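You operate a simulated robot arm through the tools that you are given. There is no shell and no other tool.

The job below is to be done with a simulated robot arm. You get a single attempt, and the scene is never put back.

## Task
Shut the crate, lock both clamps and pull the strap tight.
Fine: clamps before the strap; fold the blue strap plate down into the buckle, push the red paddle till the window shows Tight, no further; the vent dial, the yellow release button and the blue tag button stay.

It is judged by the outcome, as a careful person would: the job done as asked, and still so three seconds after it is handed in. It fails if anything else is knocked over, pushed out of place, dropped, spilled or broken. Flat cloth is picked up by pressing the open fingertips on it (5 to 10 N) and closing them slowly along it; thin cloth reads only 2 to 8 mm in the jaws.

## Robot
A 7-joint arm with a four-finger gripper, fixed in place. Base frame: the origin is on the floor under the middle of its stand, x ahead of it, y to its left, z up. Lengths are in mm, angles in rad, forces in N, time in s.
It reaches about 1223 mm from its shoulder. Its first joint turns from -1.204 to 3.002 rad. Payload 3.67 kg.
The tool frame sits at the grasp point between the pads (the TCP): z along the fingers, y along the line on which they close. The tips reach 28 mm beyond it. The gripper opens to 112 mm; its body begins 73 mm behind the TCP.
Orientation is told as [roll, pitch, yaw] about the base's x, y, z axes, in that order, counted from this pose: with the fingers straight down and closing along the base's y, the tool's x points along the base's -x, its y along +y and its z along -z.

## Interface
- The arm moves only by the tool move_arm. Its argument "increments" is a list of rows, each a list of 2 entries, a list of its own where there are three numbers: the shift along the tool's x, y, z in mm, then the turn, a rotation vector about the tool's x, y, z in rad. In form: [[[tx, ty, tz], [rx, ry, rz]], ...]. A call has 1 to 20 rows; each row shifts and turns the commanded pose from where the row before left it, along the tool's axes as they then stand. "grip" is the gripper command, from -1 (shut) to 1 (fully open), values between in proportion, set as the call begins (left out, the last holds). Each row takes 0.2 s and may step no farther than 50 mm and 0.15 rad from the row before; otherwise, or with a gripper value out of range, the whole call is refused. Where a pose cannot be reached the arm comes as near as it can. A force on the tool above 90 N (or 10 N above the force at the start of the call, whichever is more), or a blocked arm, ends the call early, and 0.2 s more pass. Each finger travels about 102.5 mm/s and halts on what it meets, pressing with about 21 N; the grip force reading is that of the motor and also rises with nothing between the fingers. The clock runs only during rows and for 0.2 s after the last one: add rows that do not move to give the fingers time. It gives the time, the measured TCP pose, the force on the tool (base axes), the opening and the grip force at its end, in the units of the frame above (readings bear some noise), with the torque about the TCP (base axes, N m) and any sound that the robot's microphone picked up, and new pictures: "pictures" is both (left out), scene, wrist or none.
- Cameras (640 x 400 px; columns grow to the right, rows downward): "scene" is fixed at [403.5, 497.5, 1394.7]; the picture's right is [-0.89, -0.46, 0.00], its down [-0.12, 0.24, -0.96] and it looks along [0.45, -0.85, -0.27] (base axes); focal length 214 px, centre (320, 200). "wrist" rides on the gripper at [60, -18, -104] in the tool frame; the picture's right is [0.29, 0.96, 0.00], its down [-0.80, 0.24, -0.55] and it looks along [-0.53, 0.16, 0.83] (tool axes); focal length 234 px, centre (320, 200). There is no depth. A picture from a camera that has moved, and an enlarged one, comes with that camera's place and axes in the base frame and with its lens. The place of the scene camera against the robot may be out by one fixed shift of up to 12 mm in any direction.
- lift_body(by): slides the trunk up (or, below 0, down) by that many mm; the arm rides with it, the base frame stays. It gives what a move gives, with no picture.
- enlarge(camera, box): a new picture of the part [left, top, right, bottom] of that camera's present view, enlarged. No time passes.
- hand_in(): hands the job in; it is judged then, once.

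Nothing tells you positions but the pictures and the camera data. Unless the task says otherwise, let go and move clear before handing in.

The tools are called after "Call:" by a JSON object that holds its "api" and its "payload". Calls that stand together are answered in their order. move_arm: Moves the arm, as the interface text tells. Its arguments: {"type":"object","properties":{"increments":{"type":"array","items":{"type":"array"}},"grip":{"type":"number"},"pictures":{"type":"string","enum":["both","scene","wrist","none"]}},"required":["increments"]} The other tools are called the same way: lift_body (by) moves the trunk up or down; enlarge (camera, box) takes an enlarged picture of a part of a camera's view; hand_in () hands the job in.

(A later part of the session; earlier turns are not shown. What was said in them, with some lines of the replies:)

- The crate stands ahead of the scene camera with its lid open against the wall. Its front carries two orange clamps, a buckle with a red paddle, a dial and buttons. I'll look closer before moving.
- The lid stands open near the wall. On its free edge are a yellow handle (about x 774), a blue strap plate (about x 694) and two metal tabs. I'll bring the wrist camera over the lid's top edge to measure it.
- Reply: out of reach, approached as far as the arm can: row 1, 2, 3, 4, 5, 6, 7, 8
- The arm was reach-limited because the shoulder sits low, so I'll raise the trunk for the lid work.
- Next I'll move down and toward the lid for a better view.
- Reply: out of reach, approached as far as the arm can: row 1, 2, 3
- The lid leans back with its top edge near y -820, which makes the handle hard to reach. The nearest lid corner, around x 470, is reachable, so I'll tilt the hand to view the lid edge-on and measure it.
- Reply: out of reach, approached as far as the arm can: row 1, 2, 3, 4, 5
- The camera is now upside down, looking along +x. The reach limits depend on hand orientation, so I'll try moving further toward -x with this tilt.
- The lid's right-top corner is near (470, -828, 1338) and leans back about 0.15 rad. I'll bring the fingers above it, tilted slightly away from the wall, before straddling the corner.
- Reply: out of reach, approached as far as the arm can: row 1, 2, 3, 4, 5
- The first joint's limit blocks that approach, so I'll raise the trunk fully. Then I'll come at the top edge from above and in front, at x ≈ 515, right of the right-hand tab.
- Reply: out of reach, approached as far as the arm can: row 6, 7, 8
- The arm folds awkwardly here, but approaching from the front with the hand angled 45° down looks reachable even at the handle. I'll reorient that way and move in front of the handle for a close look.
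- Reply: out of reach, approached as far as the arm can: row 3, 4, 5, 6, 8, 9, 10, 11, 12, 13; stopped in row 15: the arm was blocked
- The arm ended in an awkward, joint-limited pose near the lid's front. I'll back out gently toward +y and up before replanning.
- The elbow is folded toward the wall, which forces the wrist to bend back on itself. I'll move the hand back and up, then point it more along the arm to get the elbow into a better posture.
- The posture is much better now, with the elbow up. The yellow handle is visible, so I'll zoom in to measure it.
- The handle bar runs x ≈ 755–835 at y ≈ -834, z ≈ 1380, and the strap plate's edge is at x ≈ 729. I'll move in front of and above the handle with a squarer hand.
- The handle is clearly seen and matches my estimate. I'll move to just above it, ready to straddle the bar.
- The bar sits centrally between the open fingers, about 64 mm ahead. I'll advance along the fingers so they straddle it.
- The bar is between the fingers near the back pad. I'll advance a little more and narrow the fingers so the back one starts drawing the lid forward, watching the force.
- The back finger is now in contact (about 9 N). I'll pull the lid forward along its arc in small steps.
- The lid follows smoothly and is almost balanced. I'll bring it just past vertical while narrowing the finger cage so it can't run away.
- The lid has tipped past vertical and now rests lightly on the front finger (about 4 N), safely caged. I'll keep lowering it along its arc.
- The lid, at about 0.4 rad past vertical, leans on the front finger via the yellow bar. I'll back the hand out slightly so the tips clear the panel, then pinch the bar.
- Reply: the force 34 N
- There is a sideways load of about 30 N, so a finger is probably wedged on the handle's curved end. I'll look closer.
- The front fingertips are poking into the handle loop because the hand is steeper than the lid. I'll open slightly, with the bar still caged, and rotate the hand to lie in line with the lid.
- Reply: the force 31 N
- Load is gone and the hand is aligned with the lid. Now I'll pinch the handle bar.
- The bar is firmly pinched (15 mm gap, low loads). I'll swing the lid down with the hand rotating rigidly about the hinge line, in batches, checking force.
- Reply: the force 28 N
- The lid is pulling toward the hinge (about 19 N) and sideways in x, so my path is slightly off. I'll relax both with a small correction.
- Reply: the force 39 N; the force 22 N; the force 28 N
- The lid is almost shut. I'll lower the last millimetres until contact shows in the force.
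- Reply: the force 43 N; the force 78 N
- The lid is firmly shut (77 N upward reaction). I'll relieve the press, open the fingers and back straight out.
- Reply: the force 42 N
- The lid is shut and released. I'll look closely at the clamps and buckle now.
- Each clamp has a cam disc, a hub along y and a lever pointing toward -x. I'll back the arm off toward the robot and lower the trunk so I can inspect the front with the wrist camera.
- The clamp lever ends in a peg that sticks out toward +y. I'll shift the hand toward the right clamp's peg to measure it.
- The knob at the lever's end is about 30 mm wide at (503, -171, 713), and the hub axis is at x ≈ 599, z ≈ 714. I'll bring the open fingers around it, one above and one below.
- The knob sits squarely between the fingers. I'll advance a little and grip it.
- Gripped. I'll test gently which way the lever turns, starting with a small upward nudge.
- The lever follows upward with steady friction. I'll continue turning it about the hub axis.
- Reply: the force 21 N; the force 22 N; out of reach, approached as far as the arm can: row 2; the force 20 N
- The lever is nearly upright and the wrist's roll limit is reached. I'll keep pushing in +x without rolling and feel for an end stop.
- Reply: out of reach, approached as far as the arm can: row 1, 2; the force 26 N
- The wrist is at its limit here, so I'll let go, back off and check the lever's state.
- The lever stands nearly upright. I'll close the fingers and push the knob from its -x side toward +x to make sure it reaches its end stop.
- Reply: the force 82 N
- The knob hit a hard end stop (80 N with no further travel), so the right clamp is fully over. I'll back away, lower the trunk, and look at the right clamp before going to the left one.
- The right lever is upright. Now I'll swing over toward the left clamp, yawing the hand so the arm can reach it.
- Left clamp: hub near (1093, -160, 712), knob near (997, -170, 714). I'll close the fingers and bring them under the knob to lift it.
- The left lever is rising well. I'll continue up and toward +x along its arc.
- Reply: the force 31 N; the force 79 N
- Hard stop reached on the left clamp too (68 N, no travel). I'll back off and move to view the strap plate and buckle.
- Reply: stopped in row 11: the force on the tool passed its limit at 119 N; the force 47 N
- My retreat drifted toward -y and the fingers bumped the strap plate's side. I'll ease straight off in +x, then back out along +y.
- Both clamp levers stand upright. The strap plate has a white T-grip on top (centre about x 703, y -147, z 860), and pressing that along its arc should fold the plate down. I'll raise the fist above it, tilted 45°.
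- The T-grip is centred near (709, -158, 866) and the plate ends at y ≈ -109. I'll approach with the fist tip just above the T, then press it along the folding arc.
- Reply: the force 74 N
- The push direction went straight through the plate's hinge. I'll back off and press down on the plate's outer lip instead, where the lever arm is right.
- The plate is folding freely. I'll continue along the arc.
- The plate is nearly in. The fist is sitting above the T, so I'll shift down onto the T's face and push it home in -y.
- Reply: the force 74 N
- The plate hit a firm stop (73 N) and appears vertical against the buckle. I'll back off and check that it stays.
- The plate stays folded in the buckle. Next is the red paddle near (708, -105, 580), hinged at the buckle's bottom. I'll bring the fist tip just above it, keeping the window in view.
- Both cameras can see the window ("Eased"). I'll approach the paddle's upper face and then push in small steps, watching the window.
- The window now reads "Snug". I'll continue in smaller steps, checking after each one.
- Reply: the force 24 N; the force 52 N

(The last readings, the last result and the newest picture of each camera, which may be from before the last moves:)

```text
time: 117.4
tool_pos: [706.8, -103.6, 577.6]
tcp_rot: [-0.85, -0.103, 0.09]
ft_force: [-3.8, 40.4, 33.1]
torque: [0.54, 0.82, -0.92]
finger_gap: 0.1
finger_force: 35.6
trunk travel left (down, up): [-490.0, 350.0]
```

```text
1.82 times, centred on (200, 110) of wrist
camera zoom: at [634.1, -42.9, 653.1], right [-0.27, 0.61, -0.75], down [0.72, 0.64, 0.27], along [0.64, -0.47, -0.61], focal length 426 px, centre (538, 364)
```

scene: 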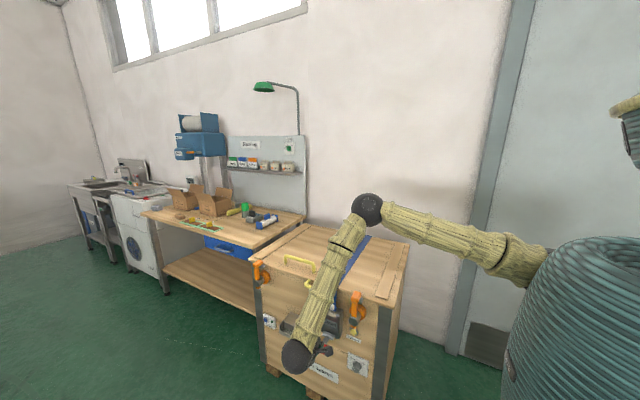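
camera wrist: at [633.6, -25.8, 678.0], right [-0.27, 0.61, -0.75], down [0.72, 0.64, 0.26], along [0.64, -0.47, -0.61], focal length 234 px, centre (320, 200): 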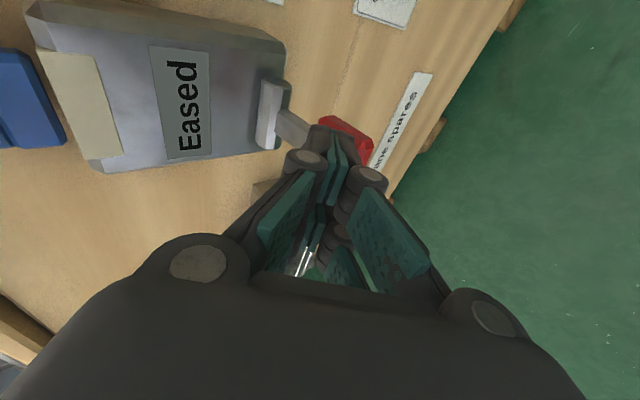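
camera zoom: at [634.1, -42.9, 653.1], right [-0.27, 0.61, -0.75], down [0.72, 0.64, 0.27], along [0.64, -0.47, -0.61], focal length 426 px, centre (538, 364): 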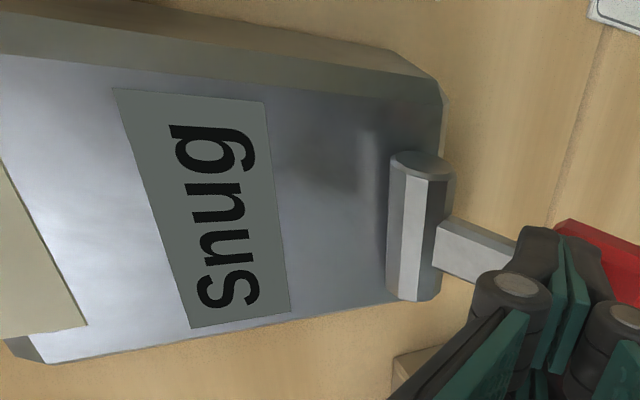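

The force climbed sharply, so the fist is probably bearing close to the hinge. I'll ease off and shift further out onto the red paddle for better leverage.

Call:
{"api": "move_arm", "payload": {"increments": [[[0, 0, -10], [0, 0, 0]], [[0, 14.4, 3.3], [0, 0, 0]], [[0, 0, 0], [0, 0, 0]]]}}

Call:
{"api": "enlarge", "payload": {"camera": "wrist", "box": [60, 0, 380, 220]}}

Call:
{"api": "enlarge", "payload": {"camera": "scene", "box": [310, 290, 390, 370]}}

```text
time: 118.2
tool_pos: [705.0, -89.8, 570.2]
tcp_rot: [-0.854, -0.101, 0.088]
ft_force: [-6.6, 0.6, 36.2]
torque: [-0.53, 0.88, -0.14]
finger_gap: 0.1
finger_force: 35.6
trunk travel left (down, up): [-490.0, 350.0]
camera wrist: at [632.8, -30.6, 645.5], right [-0.27, 0.61, -0.75], down [0.72, 0.64, 0.26], along [0.64, -0.47, -0.61], focal length 234 px, centre (320, 200)
```

scene: 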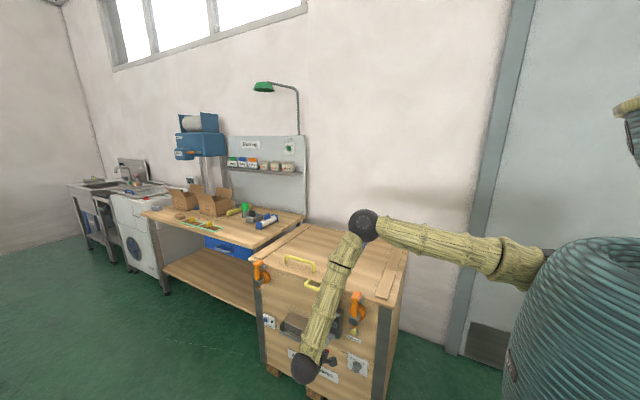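
wrist: 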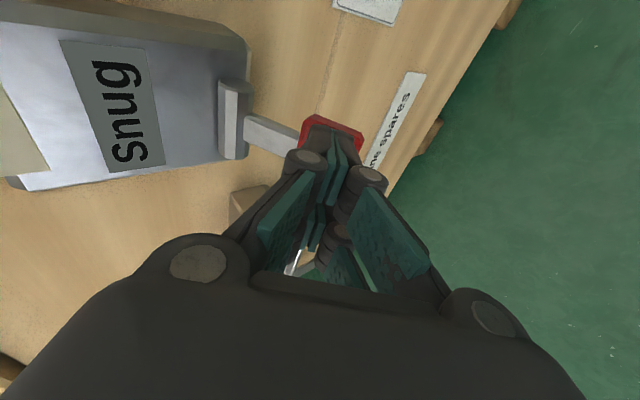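

```text
1.82 times, centred on (220, 110) of wrist
camera zoom: at [632.8, -30.6, 645.5], right [-0.27, 0.61, -0.75], down [0.72, 0.64, 0.26], along [0.64, -0.47, -0.61], focal length 426 px, centre (502, 364)
```

zoom: 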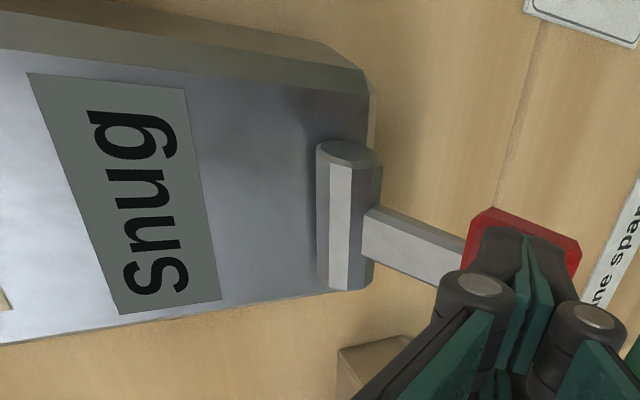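

```text
5.00 times, centred on (350, 330) of scene
camera zoom: at [403.5, 497.5, 1394.7], right [-0.89, -0.46, 0.0], down [-0.12, 0.24, -0.96], along [0.45, -0.85, -0.27], focal length 1072 px, centre (170, -450)
```

zoom: 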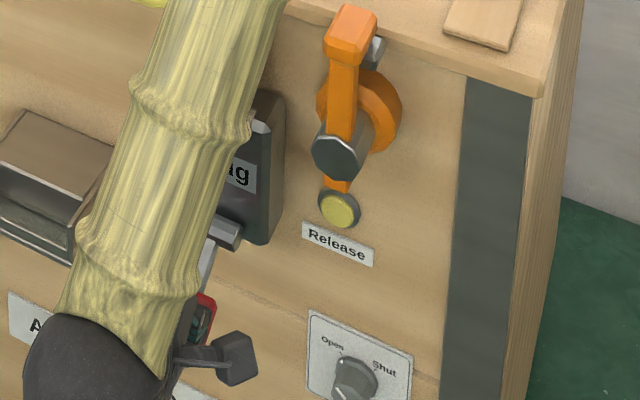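

Call:
{"api": "move_arm", "payload": {"increments": [[[0, 0, -25], [0, 0, 0]], [[0, -20, -25], [0, 0, 0]], [[0, 0, 0], [0, 0, 0]]], "pictures": "wrist"}}

Call:
{"api": "enlarge", "payload": {"camera": "wrist", "box": [120, 0, 440, 220]}}

Call:
{"api": "enlarge", "payload": {"camera": "scene", "box": [300, 290, 380, 370]}}

```text
time: 119.0
tool_pos: [699.6, -67.9, 615.2]
tcp_rot: [-0.851, -0.1, 0.088]
ft_force: [-0.2, 0.1, -0.2]
torque: [-0.03, 0.01, 0.02]
finger_gap: 0.0
finger_force: 35.1
trunk travel left (down, up): [-490.0, 350.0]
camera wrist: at [627.1, -7.2, 691.0], right [-0.27, 0.61, -0.74], down [0.72, 0.64, 0.26], along [0.64, -0.47, -0.61], focal length 234 px, centre (320, 200)
```

wrist: 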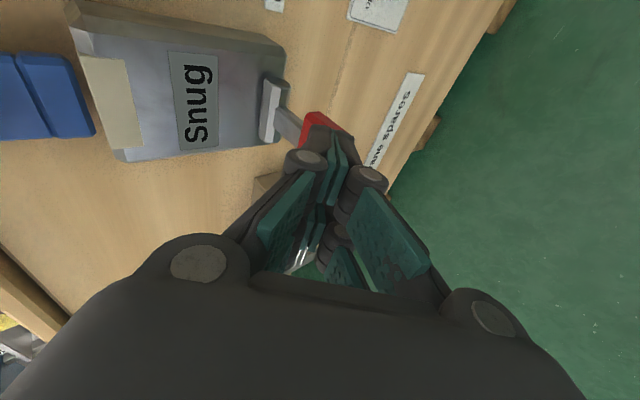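

```text
1.82 times, centred on (280, 110) of wrist
camera zoom: at [627.1, -7.2, 691.0], right [-0.27, 0.61, -0.74], down [0.72, 0.64, 0.26], along [0.64, -0.47, -0.61], focal length 426 px, centre (393, 364)
```

zoom: 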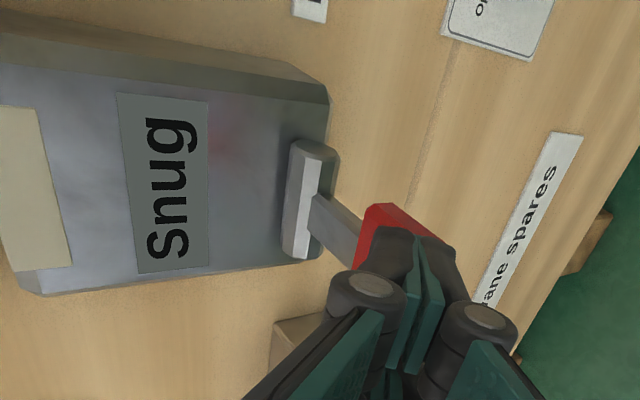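

```text
5.00 times, centred on (340, 330) of scene
camera zoom: at [403.5, 497.5, 1394.7], right [-0.89, -0.46, 0.0], down [-0.12, 0.24, -0.96], along [0.45, -0.85, -0.27], focal length 1072 px, centre (220, -450)
```

zoom: 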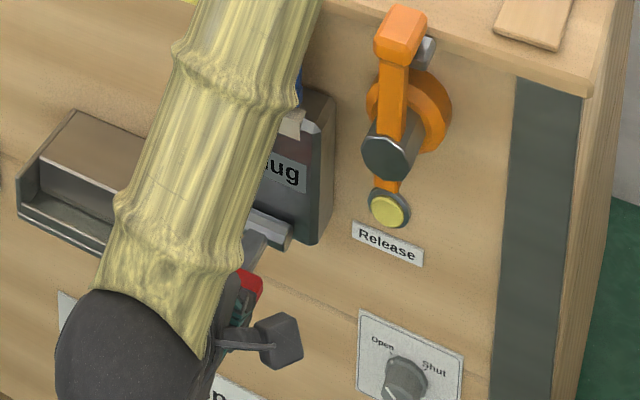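

Call:
{"api": "move_arm", "payload": {"increments": [[[0, -25, -30], [0, 0, 0]], [[0, -25, -30], [0, 0, 0]], [[0, 0, 0], [0, 0, 0]]], "pictures": "wrist"}}

Call:
{"api": "enlarge", "payload": {"camera": "wrist", "box": [180, 40, 440, 220]}}

Call:
{"api": "enlarge", "payload": {"camera": "scene", "box": [300, 290, 380, 370]}}

```text
time: 119.8
tool_pos: [689.9, -56.7, 694.0]
tcp_rot: [-0.851, -0.1, 0.087]
ft_force: [0.2, 0.3, 0.0]
torque: [0.0, -0.02, 0.0]
finger_gap: 0.0
finger_force: 35.6
trunk travel left (down, up): [-490.0, 350.0]
camera wrist: at [617.7, 3.7, 768.7], right [-0.27, 0.61, -0.75], down [0.72, 0.64, 0.26], along [0.64, -0.47, -0.61], focal length 234 px, centre (320, 200)
```

wrist: 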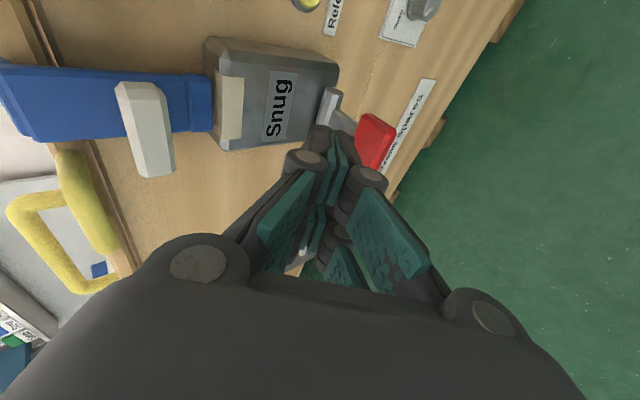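

```text
2.22 times, centred on (310, 130) of wrist
camera zoom: at [617.7, 3.7, 768.7], right [-0.27, 0.61, -0.75], down [0.72, 0.64, 0.26], along [0.64, -0.47, -0.61], focal length 520 px, centre (342, 356)
```

zoom: 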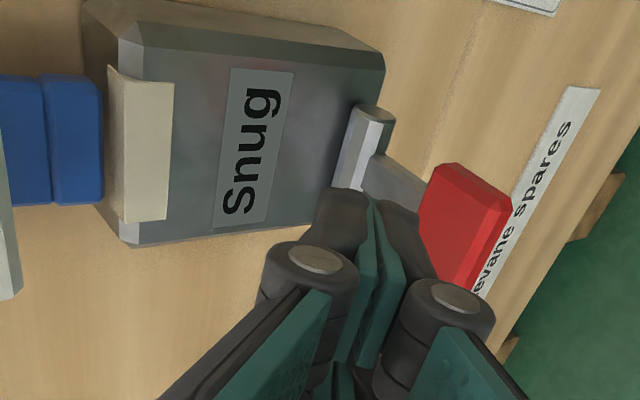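

```text
5.00 times, centred on (340, 330) of scene
camera zoom: at [403.5, 497.5, 1394.7], right [-0.89, -0.46, 0.0], down [-0.12, 0.24, -0.96], along [0.45, -0.85, -0.27], focal length 1072 px, centre (220, -450)
```

zoom: 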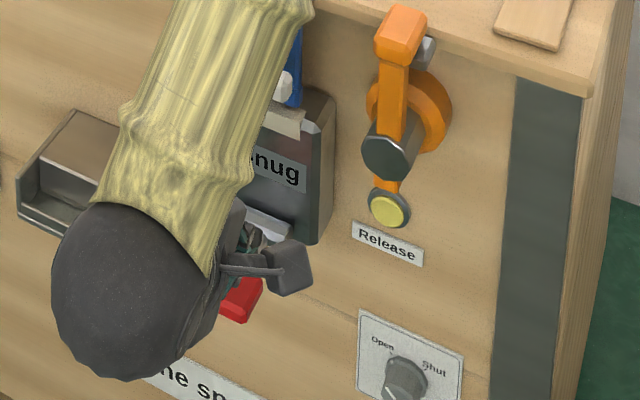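

The paddle sprang back while the window kept "Snug", so it works as a ratchet. One more careful stroke should bring "Tight", so I'll repeat it and stop as soon as that shows.

Call:
{"api": "move_arm", "payload": {"increments": [[[-4.7, 18.6, 28.6], [0, 0, 0]], [[-4.7, 18.6, 28.6], [0, 0, 0]], [[0.7, 3.6, 7.2], [0, 0, 0]], [[0.7, 3.6, 7.2], [0, 0, 0]], [[0.7, 3.6, 7.2], [0, 0, 0]], [[0, 0, 0], [0, 0, 0]]], "pictures": "none"}}

Call:
{"api": "enlarge", "payload": {"camera": "wrist", "box": [80, 0, 400, 220]}}

```text
time: 121.2
tool_pos: [708.8, -81.9, 607.0]
tcp_rot: [-0.85, -0.101, 0.087]
ft_force: [-1.2, 1.0, 0.8]
torque: [0.02, 0.05, -0.01]
finger_gap: 0.0
finger_force: 35.8
trunk travel left (down, up): [-490.0, 350.0]
```

```text
1.82 times, centred on (240, 110) of wrist
camera zoom: at [636.9, -21.5, 681.9], right [-0.27, 0.61, -0.75], down [0.72, 0.64, 0.26], along [0.64, -0.47, -0.61], focal length 426 px, centre (466, 364)
```

zoom: 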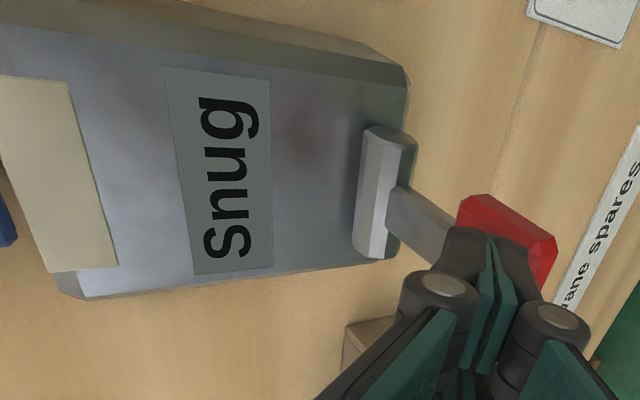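

Call:
{"api": "move_arm", "payload": {"increments": [[[0.5, 2.4, 4.8], [0, 0, 0]], [[0.4, 1.7, 4.1], [0, 0, 0]], [[0, 0, 0], [0, 0, 0]]], "pictures": "none"}}

Call:
{"api": "enlarge", "payload": {"camera": "wrist", "box": [80, 0, 400, 220]}}

Call:
{"api": "move_arm", "payload": {"increments": [[[0.4, 1.7, 4.8], [0, 0, 0]], [[0, 0, 0], [0, 0, 0]]], "pictures": "none"}}

Call:
{"api": "enlarge", "payload": {"camera": "wrist", "box": [80, 0, 400, 220]}}

```text
time: 122.0
tool_pos: [709.3, -85.7, 596.5]
tcp_rot: [-0.853, -0.1, 0.086]
ft_force: [-0.2, 1.9, 2.8]
torque: [0.02, 0.07, -0.03]
finger_gap: 0.0
finger_force: 35.8
trunk travel left (down, up): [-490.0, 350.0]
```

```text
1.82 times, centred on (240, 110) of wrist
camera zoom: at [637.4, -25.8, 672.8], right [-0.27, 0.61, -0.75], down [0.72, 0.64, 0.26], along [0.64, -0.47, -0.61], focal length 426 px, centre (466, 364)
```

zoom: 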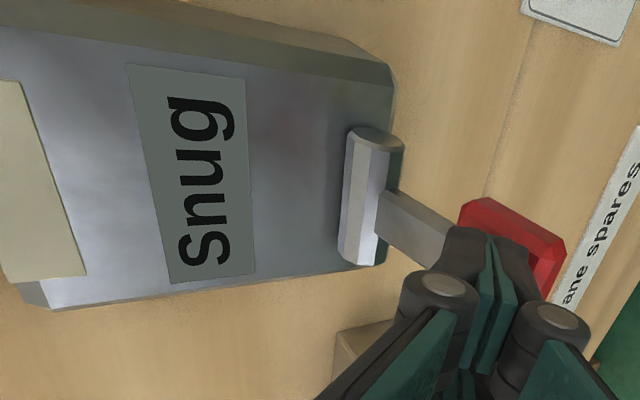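

```text
time: 122.6
tool_pos: [708.3, -86.7, 592.8]
tcp_rot: [-0.85, -0.1, 0.089]
ft_force: [-0.4, 2.5, 3.1]
torque: [0.01, 0.09, -0.08]
finger_gap: 0.2
finger_force: 35.7
trunk travel left (down, up): [-490.0, 350.0]
```

```text
1.82 times, centred on (240, 110) of wrist
camera zoom: at [637.3, -27.9, 668.4], right [-0.27, 0.61, -0.75], down [0.72, 0.64, 0.26], along [0.64, -0.47, -0.61], focal length 426 px, centre (466, 364)
```

zoom: 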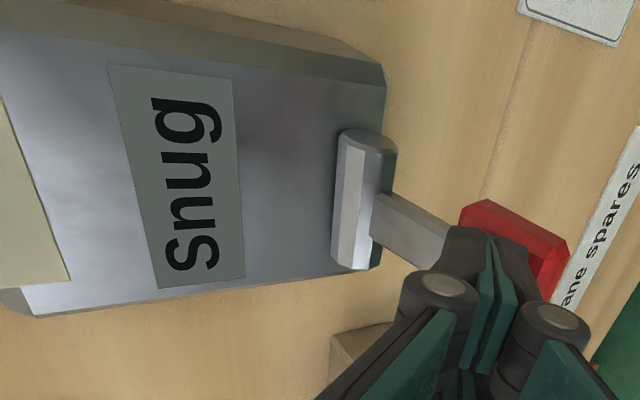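

Call:
{"api": "move_arm", "payload": {"increments": [[[0.4, 1.5, 4.5], [0, 0, 0]], [[0, 0, 0], [0, 0, 0]]], "pictures": "none"}}

Call:
{"api": "enlarge", "payload": {"camera": "wrist", "box": [60, 0, 380, 220]}}

Call:
{"api": "move_arm", "payload": {"increments": [[[0.3, 0.8, 3], [0, 0, 0]], [[0, 0, 0], [0, 0, 0]]], "pictures": "none"}}

Call:
{"api": "enlarge", "payload": {"camera": "wrist", "box": [60, 0, 380, 220]}}

```text
time: 123.2
tool_pos: [709.1, -91.3, 589.3]
tcp_rot: [-0.853, -0.099, 0.088]
ft_force: [-0.6, 2.7, 3.0]
torque: [0.04, 0.11, -0.07]
finger_gap: 0.1
finger_force: 35.3
trunk travel left (down, up): [-490.0, 350.0]
```

```text
1.82 times, centred on (220, 110) of wrist
camera zoom: at [637.7, -30.4, 664.0], right [-0.27, 0.61, -0.75], down [0.72, 0.64, 0.26], along [0.64, -0.47, -0.61], focal length 426 px, centre (502, 364)
```

zoom: 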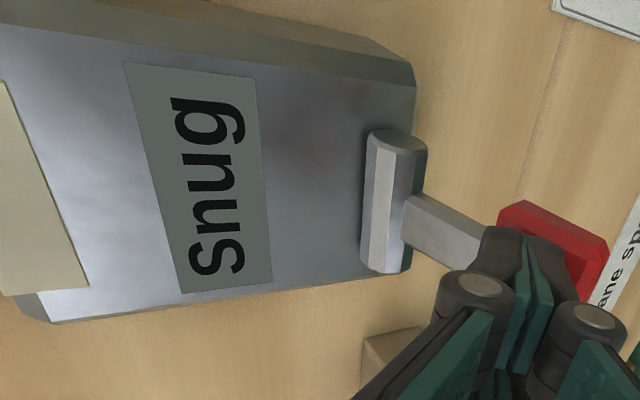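

```text
time: 123.8
tool_pos: [709.4, -91.1, 585.9]
tcp_rot: [-0.851, -0.1, 0.089]
ft_force: [-0.6, 4.3, 2.4]
torque: [0.04, 0.11, -0.1]
finger_gap: 0.0
finger_force: 35.8
trunk travel left (down, up): [-490.0, 350.0]
```

```text
1.82 times, centred on (220, 110) of wrist
camera zoom: at [637.9, -31.9, 661.5], right [-0.27, 0.61, -0.75], down [0.72, 0.64, 0.26], along [0.64, -0.47, -0.61], focal length 426 px, centre (502, 364)
```

zoom: 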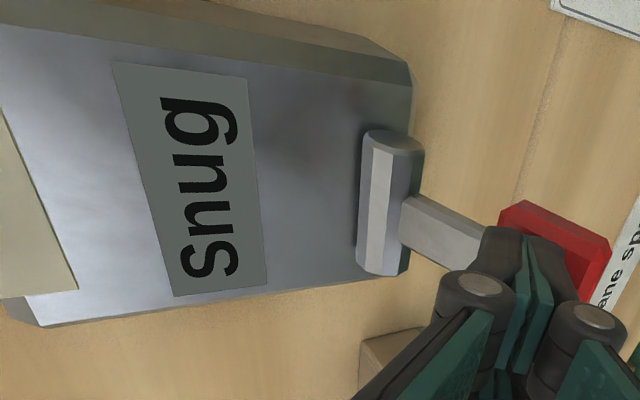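

Call:
{"api": "move_arm", "payload": {"increments": [[[0.3, 0.6, 3], [0, 0, 0]], [[0, 0, 0], [0, 0, 0]]], "pictures": "none"}}

Call:
{"api": "enlarge", "payload": {"camera": "wrist", "box": [60, 0, 380, 220]}}

```text
time: 124.4
tool_pos: [709.6, -92.9, 583.9]
tcp_rot: [-0.852, -0.099, 0.087]
ft_force: [-0.7, 2.9, 3.2]
torque: [0.03, 0.08, -0.09]
finger_gap: 0.0
finger_force: 35.7
trunk travel left (down, up): [-490.0, 350.0]
```

```text
1.82 times, centred on (220, 110) of wrist
camera zoom: at [638.4, -33.8, 659.1], right [-0.27, 0.61, -0.75], down [0.72, 0.64, 0.26], along [0.64, -0.47, -0.61], focal length 426 px, centre (502, 364)
```

zoom: 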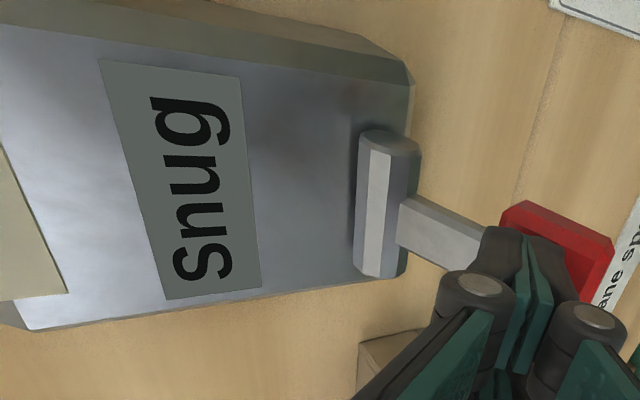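

Call:
{"api": "move_arm", "payload": {"increments": [[[0.3, 0.3, 3], [0, 0, 0]], [[0, 0, 0], [0, 0, 0]]], "pictures": "none"}}

Call:
{"api": "enlarge", "payload": {"camera": "wrist", "box": [60, 0, 380, 220]}}

```text
time: 125.0
tool_pos: [711.1, -94.7, 580.4]
tcp_rot: [-0.853, -0.099, 0.089]
ft_force: [0.1, 4.6, 3.6]
torque: [0.08, 0.06, -0.08]
finger_gap: 0.1
finger_force: 35.9
trunk travel left (down, up): [-490.0, 350.0]
```

```text
1.82 times, centred on (220, 110) of wrist
camera zoom: at [638.5, -35.7, 656.6], right [-0.27, 0.61, -0.75], down [0.72, 0.64, 0.26], along [0.64, -0.47, -0.61], focal length 426 px, centre (502, 364)
```

zoom: 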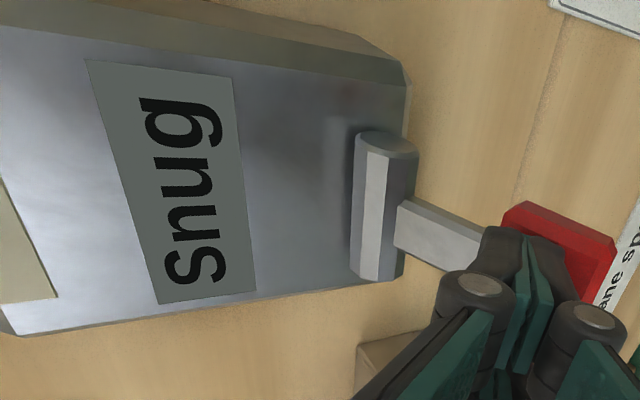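

Call:
{"api": "move_arm", "payload": {"increments": [[[0.3, 0, 3], [0, 0, 0]], [[0, 0, 0], [0, 0, 0]]], "pictures": "none"}}

Call:
{"api": "enlarge", "payload": {"camera": "wrist", "box": [60, 0, 380, 220]}}

Call:
{"api": "move_arm", "payload": {"increments": [[[0.3, -0.5, 3], [0, 0, 0]], [[0, 0, 0], [0, 0, 0]]], "pictures": "none"}}

Call:
{"api": "enlarge", "payload": {"camera": "wrist", "box": [60, 0, 380, 220]}}

```text
time: 125.6
tool_pos: [711.2, -97.5, 578.4]
tcp_rot: [-0.85, -0.101, 0.087]
ft_force: [0.0, 4.8, 2.8]
torque: [0.05, 0.07, -0.07]
finger_gap: 0.0
finger_force: 36.0
trunk travel left (down, up): [-490.0, 350.0]
```

```text
1.82 times, centred on (220, 110) of wrist
camera zoom: at [638.5, -38.1, 654.8], right [-0.27, 0.61, -0.75], down [0.72, 0.64, 0.26], along [0.64, -0.47, -0.61], focal length 426 px, centre (502, 364)
```

zoom: 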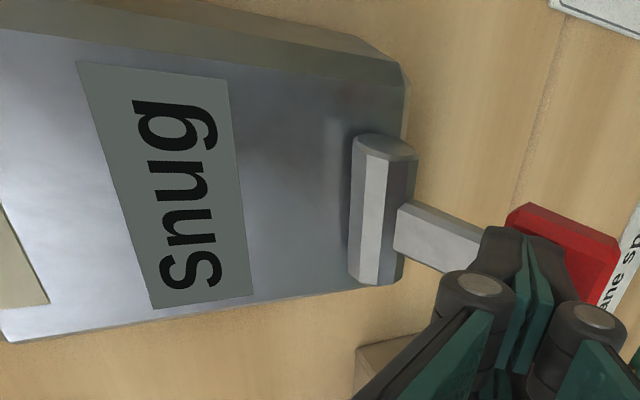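

```text
time: 126.2
tool_pos: [711.9, -100.0, 577.8]
tcp_rot: [-0.853, -0.099, 0.087]
ft_force: [0.2, 9.2, 5.5]
torque: [0.15, 0.1, -0.17]
finger_gap: 0.0
finger_force: 35.4
trunk travel left (down, up): [-490.0, 350.0]
```

```text
1.82 times, centred on (220, 110) of wrist
camera zoom: at [638.5, -40.2, 653.4], right [-0.27, 0.61, -0.75], down [0.72, 0.64, 0.26], along [0.64, -0.47, -0.61], focal length 426 px, centre (502, 364)
```

zoom: 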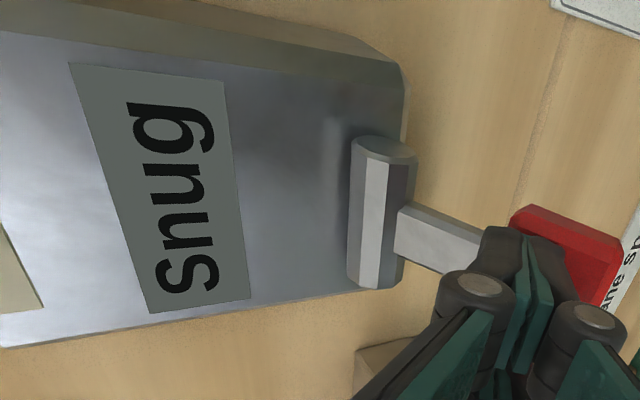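

Still "Snug" at the end of the stroke, so the window likely takes several notches. I'll let the paddle return fully and make another stroke, checking as I go.

Call:
{"api": "move_arm", "payload": {"increments": [[[1.1, -8.6, -23.8], [0, 0, 0]], [[1.1, -8.6, -23.8], [0, 0, 0]], [[0, 0, 0], [0, 0, 0]]], "pictures": "none"}}

Call:
{"api": "enlarge", "payload": {"camera": "wrist", "box": [80, 0, 400, 220]}}

```text
time: 127.0
tool_pos: [702.1, -77.1, 621.0]
tcp_rot: [-0.852, -0.1, 0.088]
ft_force: [0.3, -0.5, -0.3]
torque: [-0.01, 0.02, 0.0]
finger_gap: 0.0
finger_force: 36.2
trunk travel left (down, up): [-490.0, 350.0]
```

```text
1.82 times, centred on (240, 110) of wrist
camera zoom: at [630.2, -16.9, 696.6], right [-0.27, 0.61, -0.75], down [0.72, 0.64, 0.26], along [0.64, -0.47, -0.61], focal length 426 px, centre (466, 364)
```

zoom: 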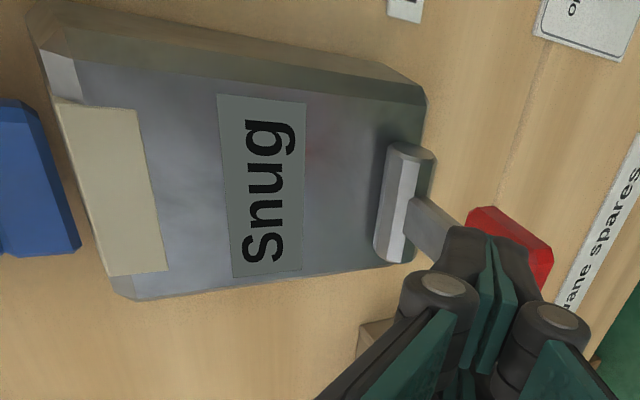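

Call:
{"api": "move_arm", "payload": {"increments": [[[-5.7, 7.2, 13.6], [0, 0, 0]], [[0.5, 2.4, 4.8], [0, 0, 0]], [[0.4, 1.7, 4.1], [0, 0, 0]], [[0.4, 1.7, 4.8], [0, 0, 0]], [[0, 0, 0], [0, 0, 0]]], "pictures": "none"}}

Call:
{"api": "enlarge", "payload": {"camera": "wrist", "box": [60, 0, 380, 220]}}

Call:
{"api": "move_arm", "payload": {"increments": [[[0.4, 1.5, 4.5], [0, 0, 0]], [[0, 0, 0], [0, 0, 0]]], "pictures": "none"}}

Call:
{"api": "enlarge", "payload": {"camera": "wrist", "box": [60, 0, 380, 220]}}

```text
time: 128.2
tool_pos: [710.4, -88.8, 594.1]
tcp_rot: [-0.851, -0.1, 0.087]
ft_force: [-0.3, 2.6, 0.8]
torque: [0.01, 0.05, -0.06]
finger_gap: 0.0
finger_force: 35.4
trunk travel left (down, up): [-490.0, 350.0]
```

```text
1.82 times, centred on (220, 110) of wrist
camera zoom: at [638.1, -28.4, 670.1], right [-0.27, 0.61, -0.75], down [0.72, 0.64, 0.26], along [0.64, -0.47, -0.61], focal length 426 px, centre (502, 364)
```

zoom: 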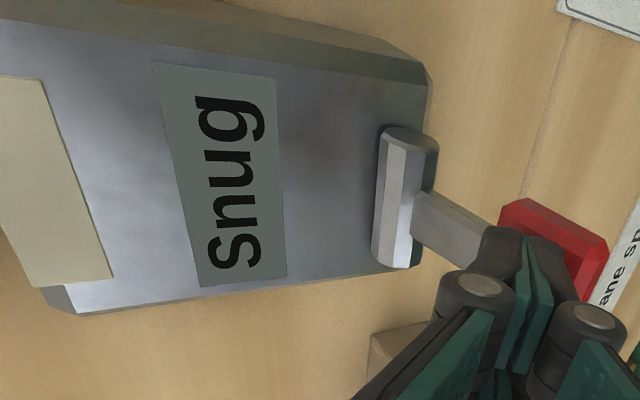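

```text
time: 128.8
tool_pos: [711.3, -89.6, 590.8]
tcp_rot: [-0.853, -0.1, 0.088]
ft_force: [-0.7, 2.9, 2.9]
torque: [0.03, 0.15, -0.08]
finger_gap: 0.2
finger_force: 35.3
trunk travel left (down, up): [-490.0, 350.0]
```

```text
1.82 times, centred on (220, 110) of wrist
camera zoom: at [638.4, -30.6, 665.9], right [-0.27, 0.61, -0.75], down [0.72, 0.64, 0.26], along [0.64, -0.47, -0.61], focal length 426 px, centre (502, 364)
```

zoom: 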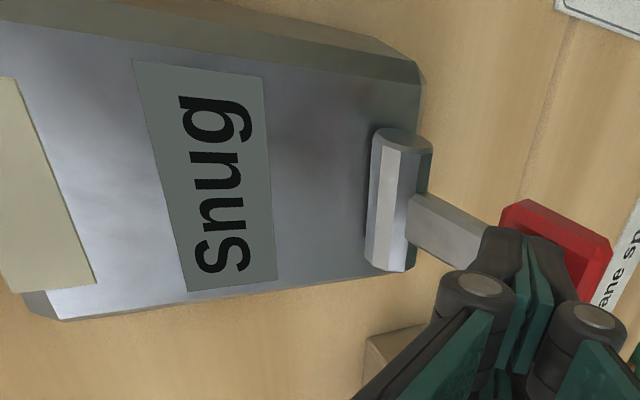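

Call:
{"api": "move_arm", "payload": {"increments": [[[0.3, 0.8, 3], [0, 0, 0]], [[0, 0, 0], [0, 0, 0]]], "pictures": "none"}}

Call:
{"api": "enlarge", "payload": {"camera": "wrist", "box": [60, 0, 380, 220]}}

Call:
{"api": "move_arm", "payload": {"increments": [[[0.3, 0.6, 3], [0, 0, 0]], [[0, 0, 0], [0, 0, 0]]], "pictures": "none"}}

Call:
{"api": "enlarge", "payload": {"camera": "wrist", "box": [60, 0, 380, 220]}}

```text
time: 129.4
tool_pos: [711.7, -92.1, 587.9]
tcp_rot: [-0.853, -0.099, 0.088]
ft_force: [-0.8, 3.6, 3.2]
torque: [0.05, 0.07, -0.05]
finger_gap: 0.0
finger_force: 35.7
trunk travel left (down, up): [-490.0, 350.0]
```

```text
1.82 times, centred on (220, 110) of wrist
camera zoom: at [638.6, -32.5, 663.2], right [-0.27, 0.61, -0.75], down [0.72, 0.64, 0.26], along [0.64, -0.47, -0.61], focal length 426 px, centre (502, 364)
```

zoom: 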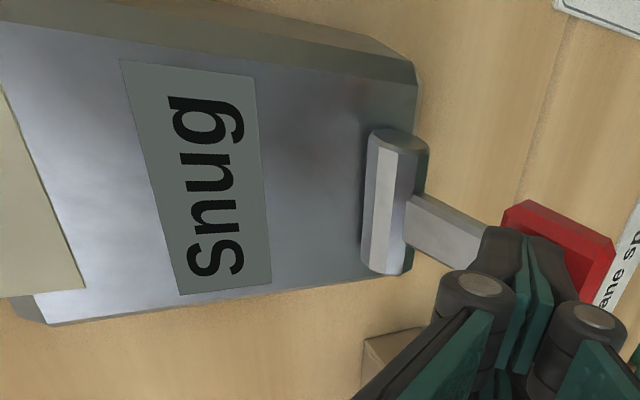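

```text
time: 130.0
tool_pos: [710.8, -94.7, 585.7]
tcp_rot: [-0.852, -0.1, 0.088]
ft_force: [0.5, 3.4, 2.2]
torque: [0.05, 0.09, -0.04]
finger_gap: 0.1
finger_force: 35.2
trunk travel left (down, up): [-490.0, 350.0]
```

```text
1.82 times, centred on (220, 110) of wrist
camera zoom: at [638.4, -34.4, 660.6], right [-0.27, 0.61, -0.75], down [0.72, 0.64, 0.26], along [0.64, -0.47, -0.61], focal length 426 px, centre (502, 364)
```

zoom: 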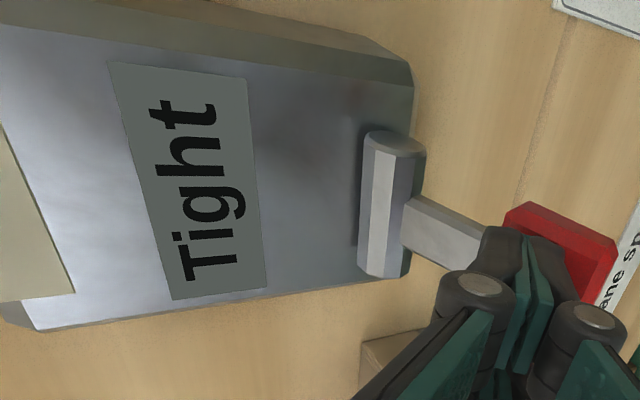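

The window shows "Tight". I'll stop here and back the fist off so the paddle is released.

Call:
{"api": "move_arm", "payload": {"increments": [[[0, -3, -20], [0, 0, 0]], [[0, -5, -30], [0, 0, 0]], [[0, 0, -40], [0, 0, 0]], [[0, 0, -40], [0, 0, 0]], [[0, 0, 0], [0, 0, 0]]]}}

Call:
{"api": "enlarge", "payload": {"camera": "wrist", "box": [160, 0, 480, 220]}}

Call:
{"api": "enlarge", "payload": {"camera": "scene", "box": [240, 240, 420, 400]}}

```text
time: 131.2
tool_pos: [692.2, -2.2, 675.6]
tcp_rot: [-0.851, -0.099, 0.088]
ft_force: [-0.1, 0.5, -0.3]
torque: [-0.02, -0.02, 0.03]
finger_gap: 0.0
finger_force: 35.8
trunk travel left (down, up): [-490.0, 350.0]
camera wrist: at [620.7, 57.1, 751.1], right [-0.27, 0.61, -0.75], down [0.72, 0.64, 0.26], along [0.64, -0.47, -0.61], focal length 234 px, centre (320, 200)
```

scene: 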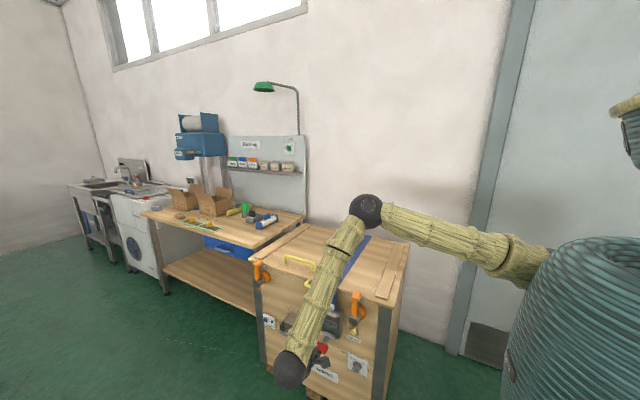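
wrist: 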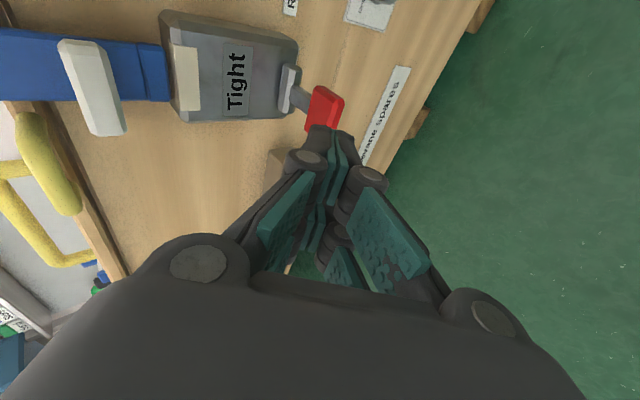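

```text
1.82 times, centred on (320, 110) of wrist
camera zoom: at [620.7, 57.1, 751.1], right [-0.27, 0.61, -0.75], down [0.72, 0.64, 0.26], along [0.64, -0.47, -0.61], focal length 426 px, centre (320, 364)
```

zoom: 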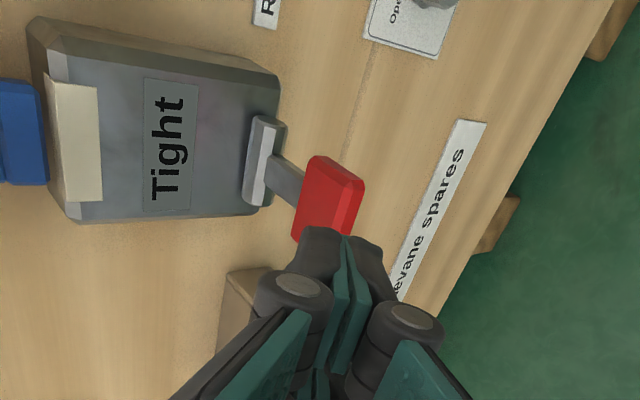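

```text
2.50 times, centred on (330, 320) of scene
camera zoom: at [403.5, 497.5, 1394.7], right [-0.89, -0.46, 0.0], down [-0.12, 0.24, -0.96], along [0.45, -0.85, -0.27], focal length 536 px, centre (295, -100)
```

zoom: 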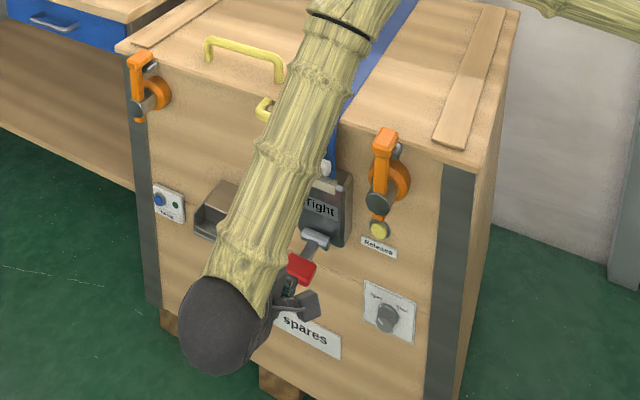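

"Tight" holds with the paddle released. I'll lift the hand away and inspect the right clamp closely before handing in.

Call:
{"api": "move_arm", "payload": {"increments": [[[0, 0, -30], [0, 0, 0]], [[20, -30, -20], [0, 0, 0]], [[20, -40, -10], [0, 0, 0]], [[20, -40, 0], [0, 0, 0]], [[20, -40, 10], [0, 0, 0]], [[20, -20, 20], [0, 0, 0]], [[0, 0, 0], [0, 0, 0]]]}}

Call:
{"api": "enlarge", "payload": {"camera": "wrist", "box": [180, 0, 440, 180]}}

Call:
{"api": "enlarge", "payload": {"camera": "scene", "box": [240, 230, 420, 400]}}

```text
time: 132.8
tool_pos: [585.7, -103.1, 814.6]
tcp_rot: [-0.852, -0.1, 0.088]
ft_force: [0.1, 0.0, -0.3]
torque: [-0.01, 0.03, -0.01]
finger_gap: 0.3
finger_force: 35.8
trunk travel left (down, up): [-490.0, 350.0]
camera wrist: at [514.1, -42.8, 889.1], right [-0.27, 0.61, -0.75], down [0.72, 0.64, 0.26], along [0.64, -0.47, -0.61], focal length 234 px, centre (320, 200)
```

scene: 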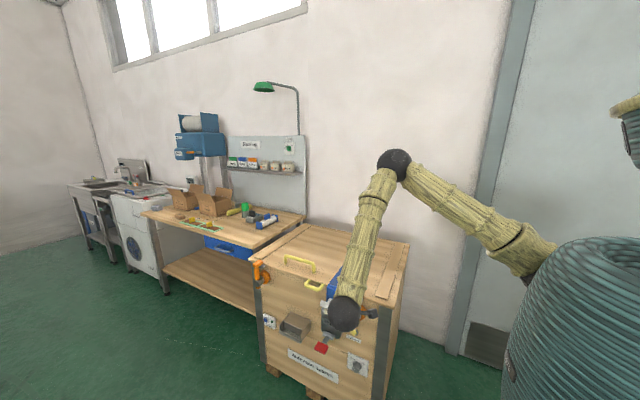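
wrist: 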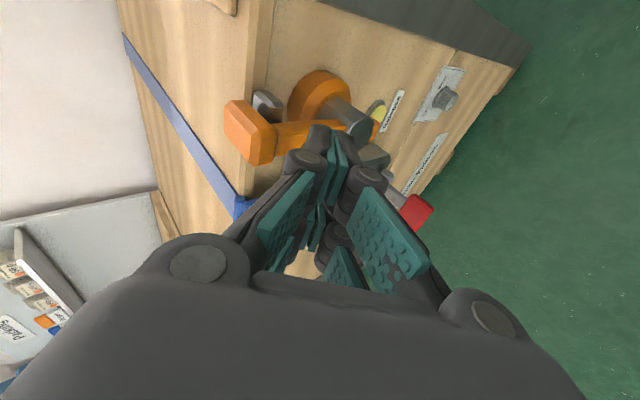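

```text
2.22 times, centred on (310, 90) of wrist
camera zoom: at [514.1, -42.8, 889.1], right [-0.27, 0.61, -0.75], down [0.72, 0.64, 0.26], along [0.64, -0.47, -0.61], focal length 520 px, centre (342, 444)
```

zoom: 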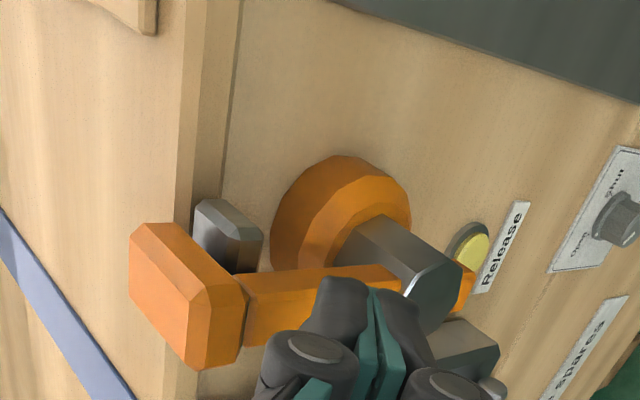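

```text
2.35 times, centred on (330, 315) of scene
camera zoom: at [403.5, 497.5, 1394.7], right [-0.89, -0.46, 0.0], down [-0.12, 0.24, -0.96], along [0.45, -0.85, -0.27], focal length 505 px, centre (296, -71)
```

zoom: 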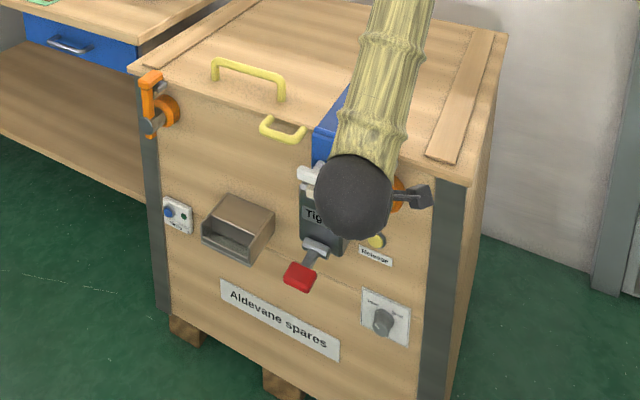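

Everything looks right: levers upright over the keepers, plate folded, window "Tight", dial and buttons untouched. I'll move the arm well clear and do a last check.

Call:
{"api": "move_arm", "payload": {"increments": [[[0, 0, -40], [0, 0, 0]], [[0, 0, -40], [0, 0, 0]], [[10, -20, -40], [0, 0, 0]], [[20, -30, -30], [0, 0, 0]], [[30, -30, -20], [0, 0, 0]], [[30, -30, -20], [0, 0, 0]], [[0, 0, 0], [0, 0, 0]], [[0, 0, 0], [0, 0, 0]], [[0, 0, 0], [0, 0, 0]]]}}

Call:
{"api": "enlarge", "payload": {"camera": "scene", "box": [290, 250, 400, 360]}}

Call:
{"api": "enlarge", "payload": {"camera": "scene", "box": [230, 220, 420, 400]}}

```text
time: 134.8
tool_pos: [470.1, -41.0, 1012.2]
tcp_rot: [-0.851, -0.1, 0.086]
ft_force: [-0.3, -0.3, -0.4]
torque: [-0.01, 0.0, 0.01]
finger_gap: 0.0
finger_force: 35.8
trunk travel left (down, up): [-490.0, 350.0]
camera wrist: at [398.3, 18.6, 1087.2], right [-0.27, 0.61, -0.75], down [0.72, 0.64, 0.26], along [0.64, -0.47, -0.61], focal length 234 px, centre (320, 200)
```

scene: 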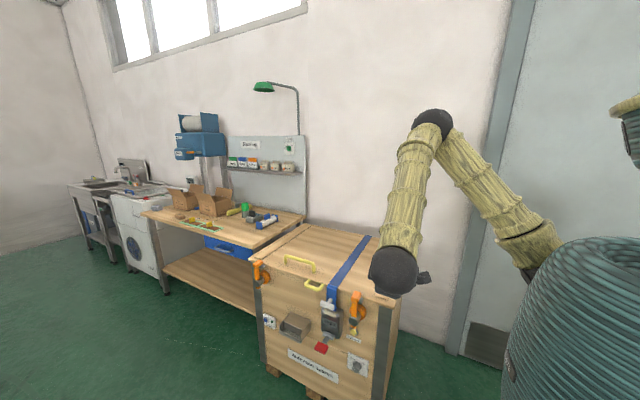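
wrist: 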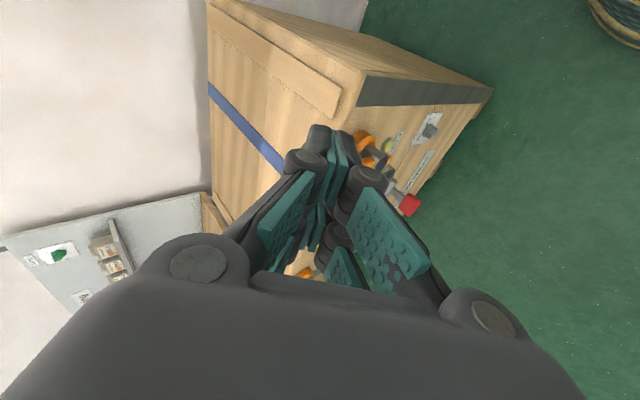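

```text
3.64 times, centred on (345, 305) of scene
camera zoom: at [403.5, 497.5, 1394.7], right [-0.89, -0.46, 0.0], down [-0.12, 0.24, -0.96], along [0.45, -0.85, -0.27], focal length 780 px, centre (229, -182)
```

zoom: 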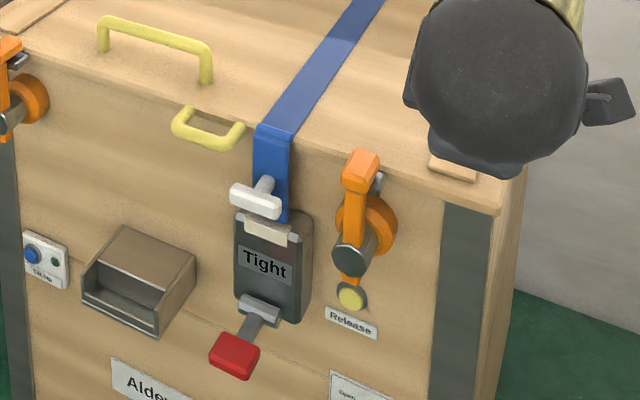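

```text
2.22 times, centred on (325, 310) of scene
camera zoom: at [403.5, 497.5, 1394.7], right [-0.89, -0.46, 0.0], down [-0.12, 0.24, -0.96], along [0.45, -0.85, -0.27], focal length 477 px, centre (309, -44)
```

zoom: 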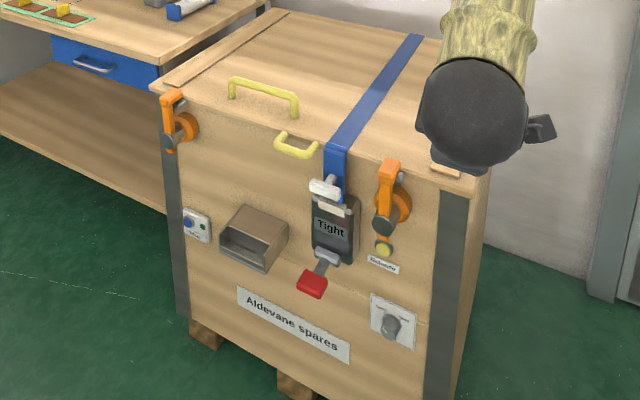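

The crate is shut, both clamp levers are at their end stops and the strap plate is folded into the buckle. The window reads "Tight", the dial and buttons look untouched, and the arm is clear, so I'm handing in.

Call:
{"api": "hand_in", "payload": {}}

```text
The job is handed in.
```

The crate is shut, both clamps are turned up to their end stops, and the strap is pulled until the window shows "Tight". I've handed the job in.

- **Lid:** I lowered it by the yellow handle until it pressed firmly on the rim.
- **Clamps:** Each lever went from level to upright, in front of its metal tab on the lid, and hit a hard stop (about 70–80 N). I did both before the strap. I took upright as the locked position, because the stop is there and nothing is marked. I didn't try lifting the lid to prove it.
- **Strap:** The blue plate is folded down into the buckle. The paddle springs back after each push. One push took the window from "Eased" to "Snug". I stopped during the third, as soon as it showed "Tight". It still read "Tight" with the paddle released.
- **Left alone:** I didn't touch the vent dial, the yellow release button or the blue tag button, and they look unchanged in the last pictures.
- **One bump:** While backing away from the left clamp, the fingers hit the side of the blue plate at up to 119 N, and the arm stopped itself. The plate looked undamaged and folded normally afterwards.
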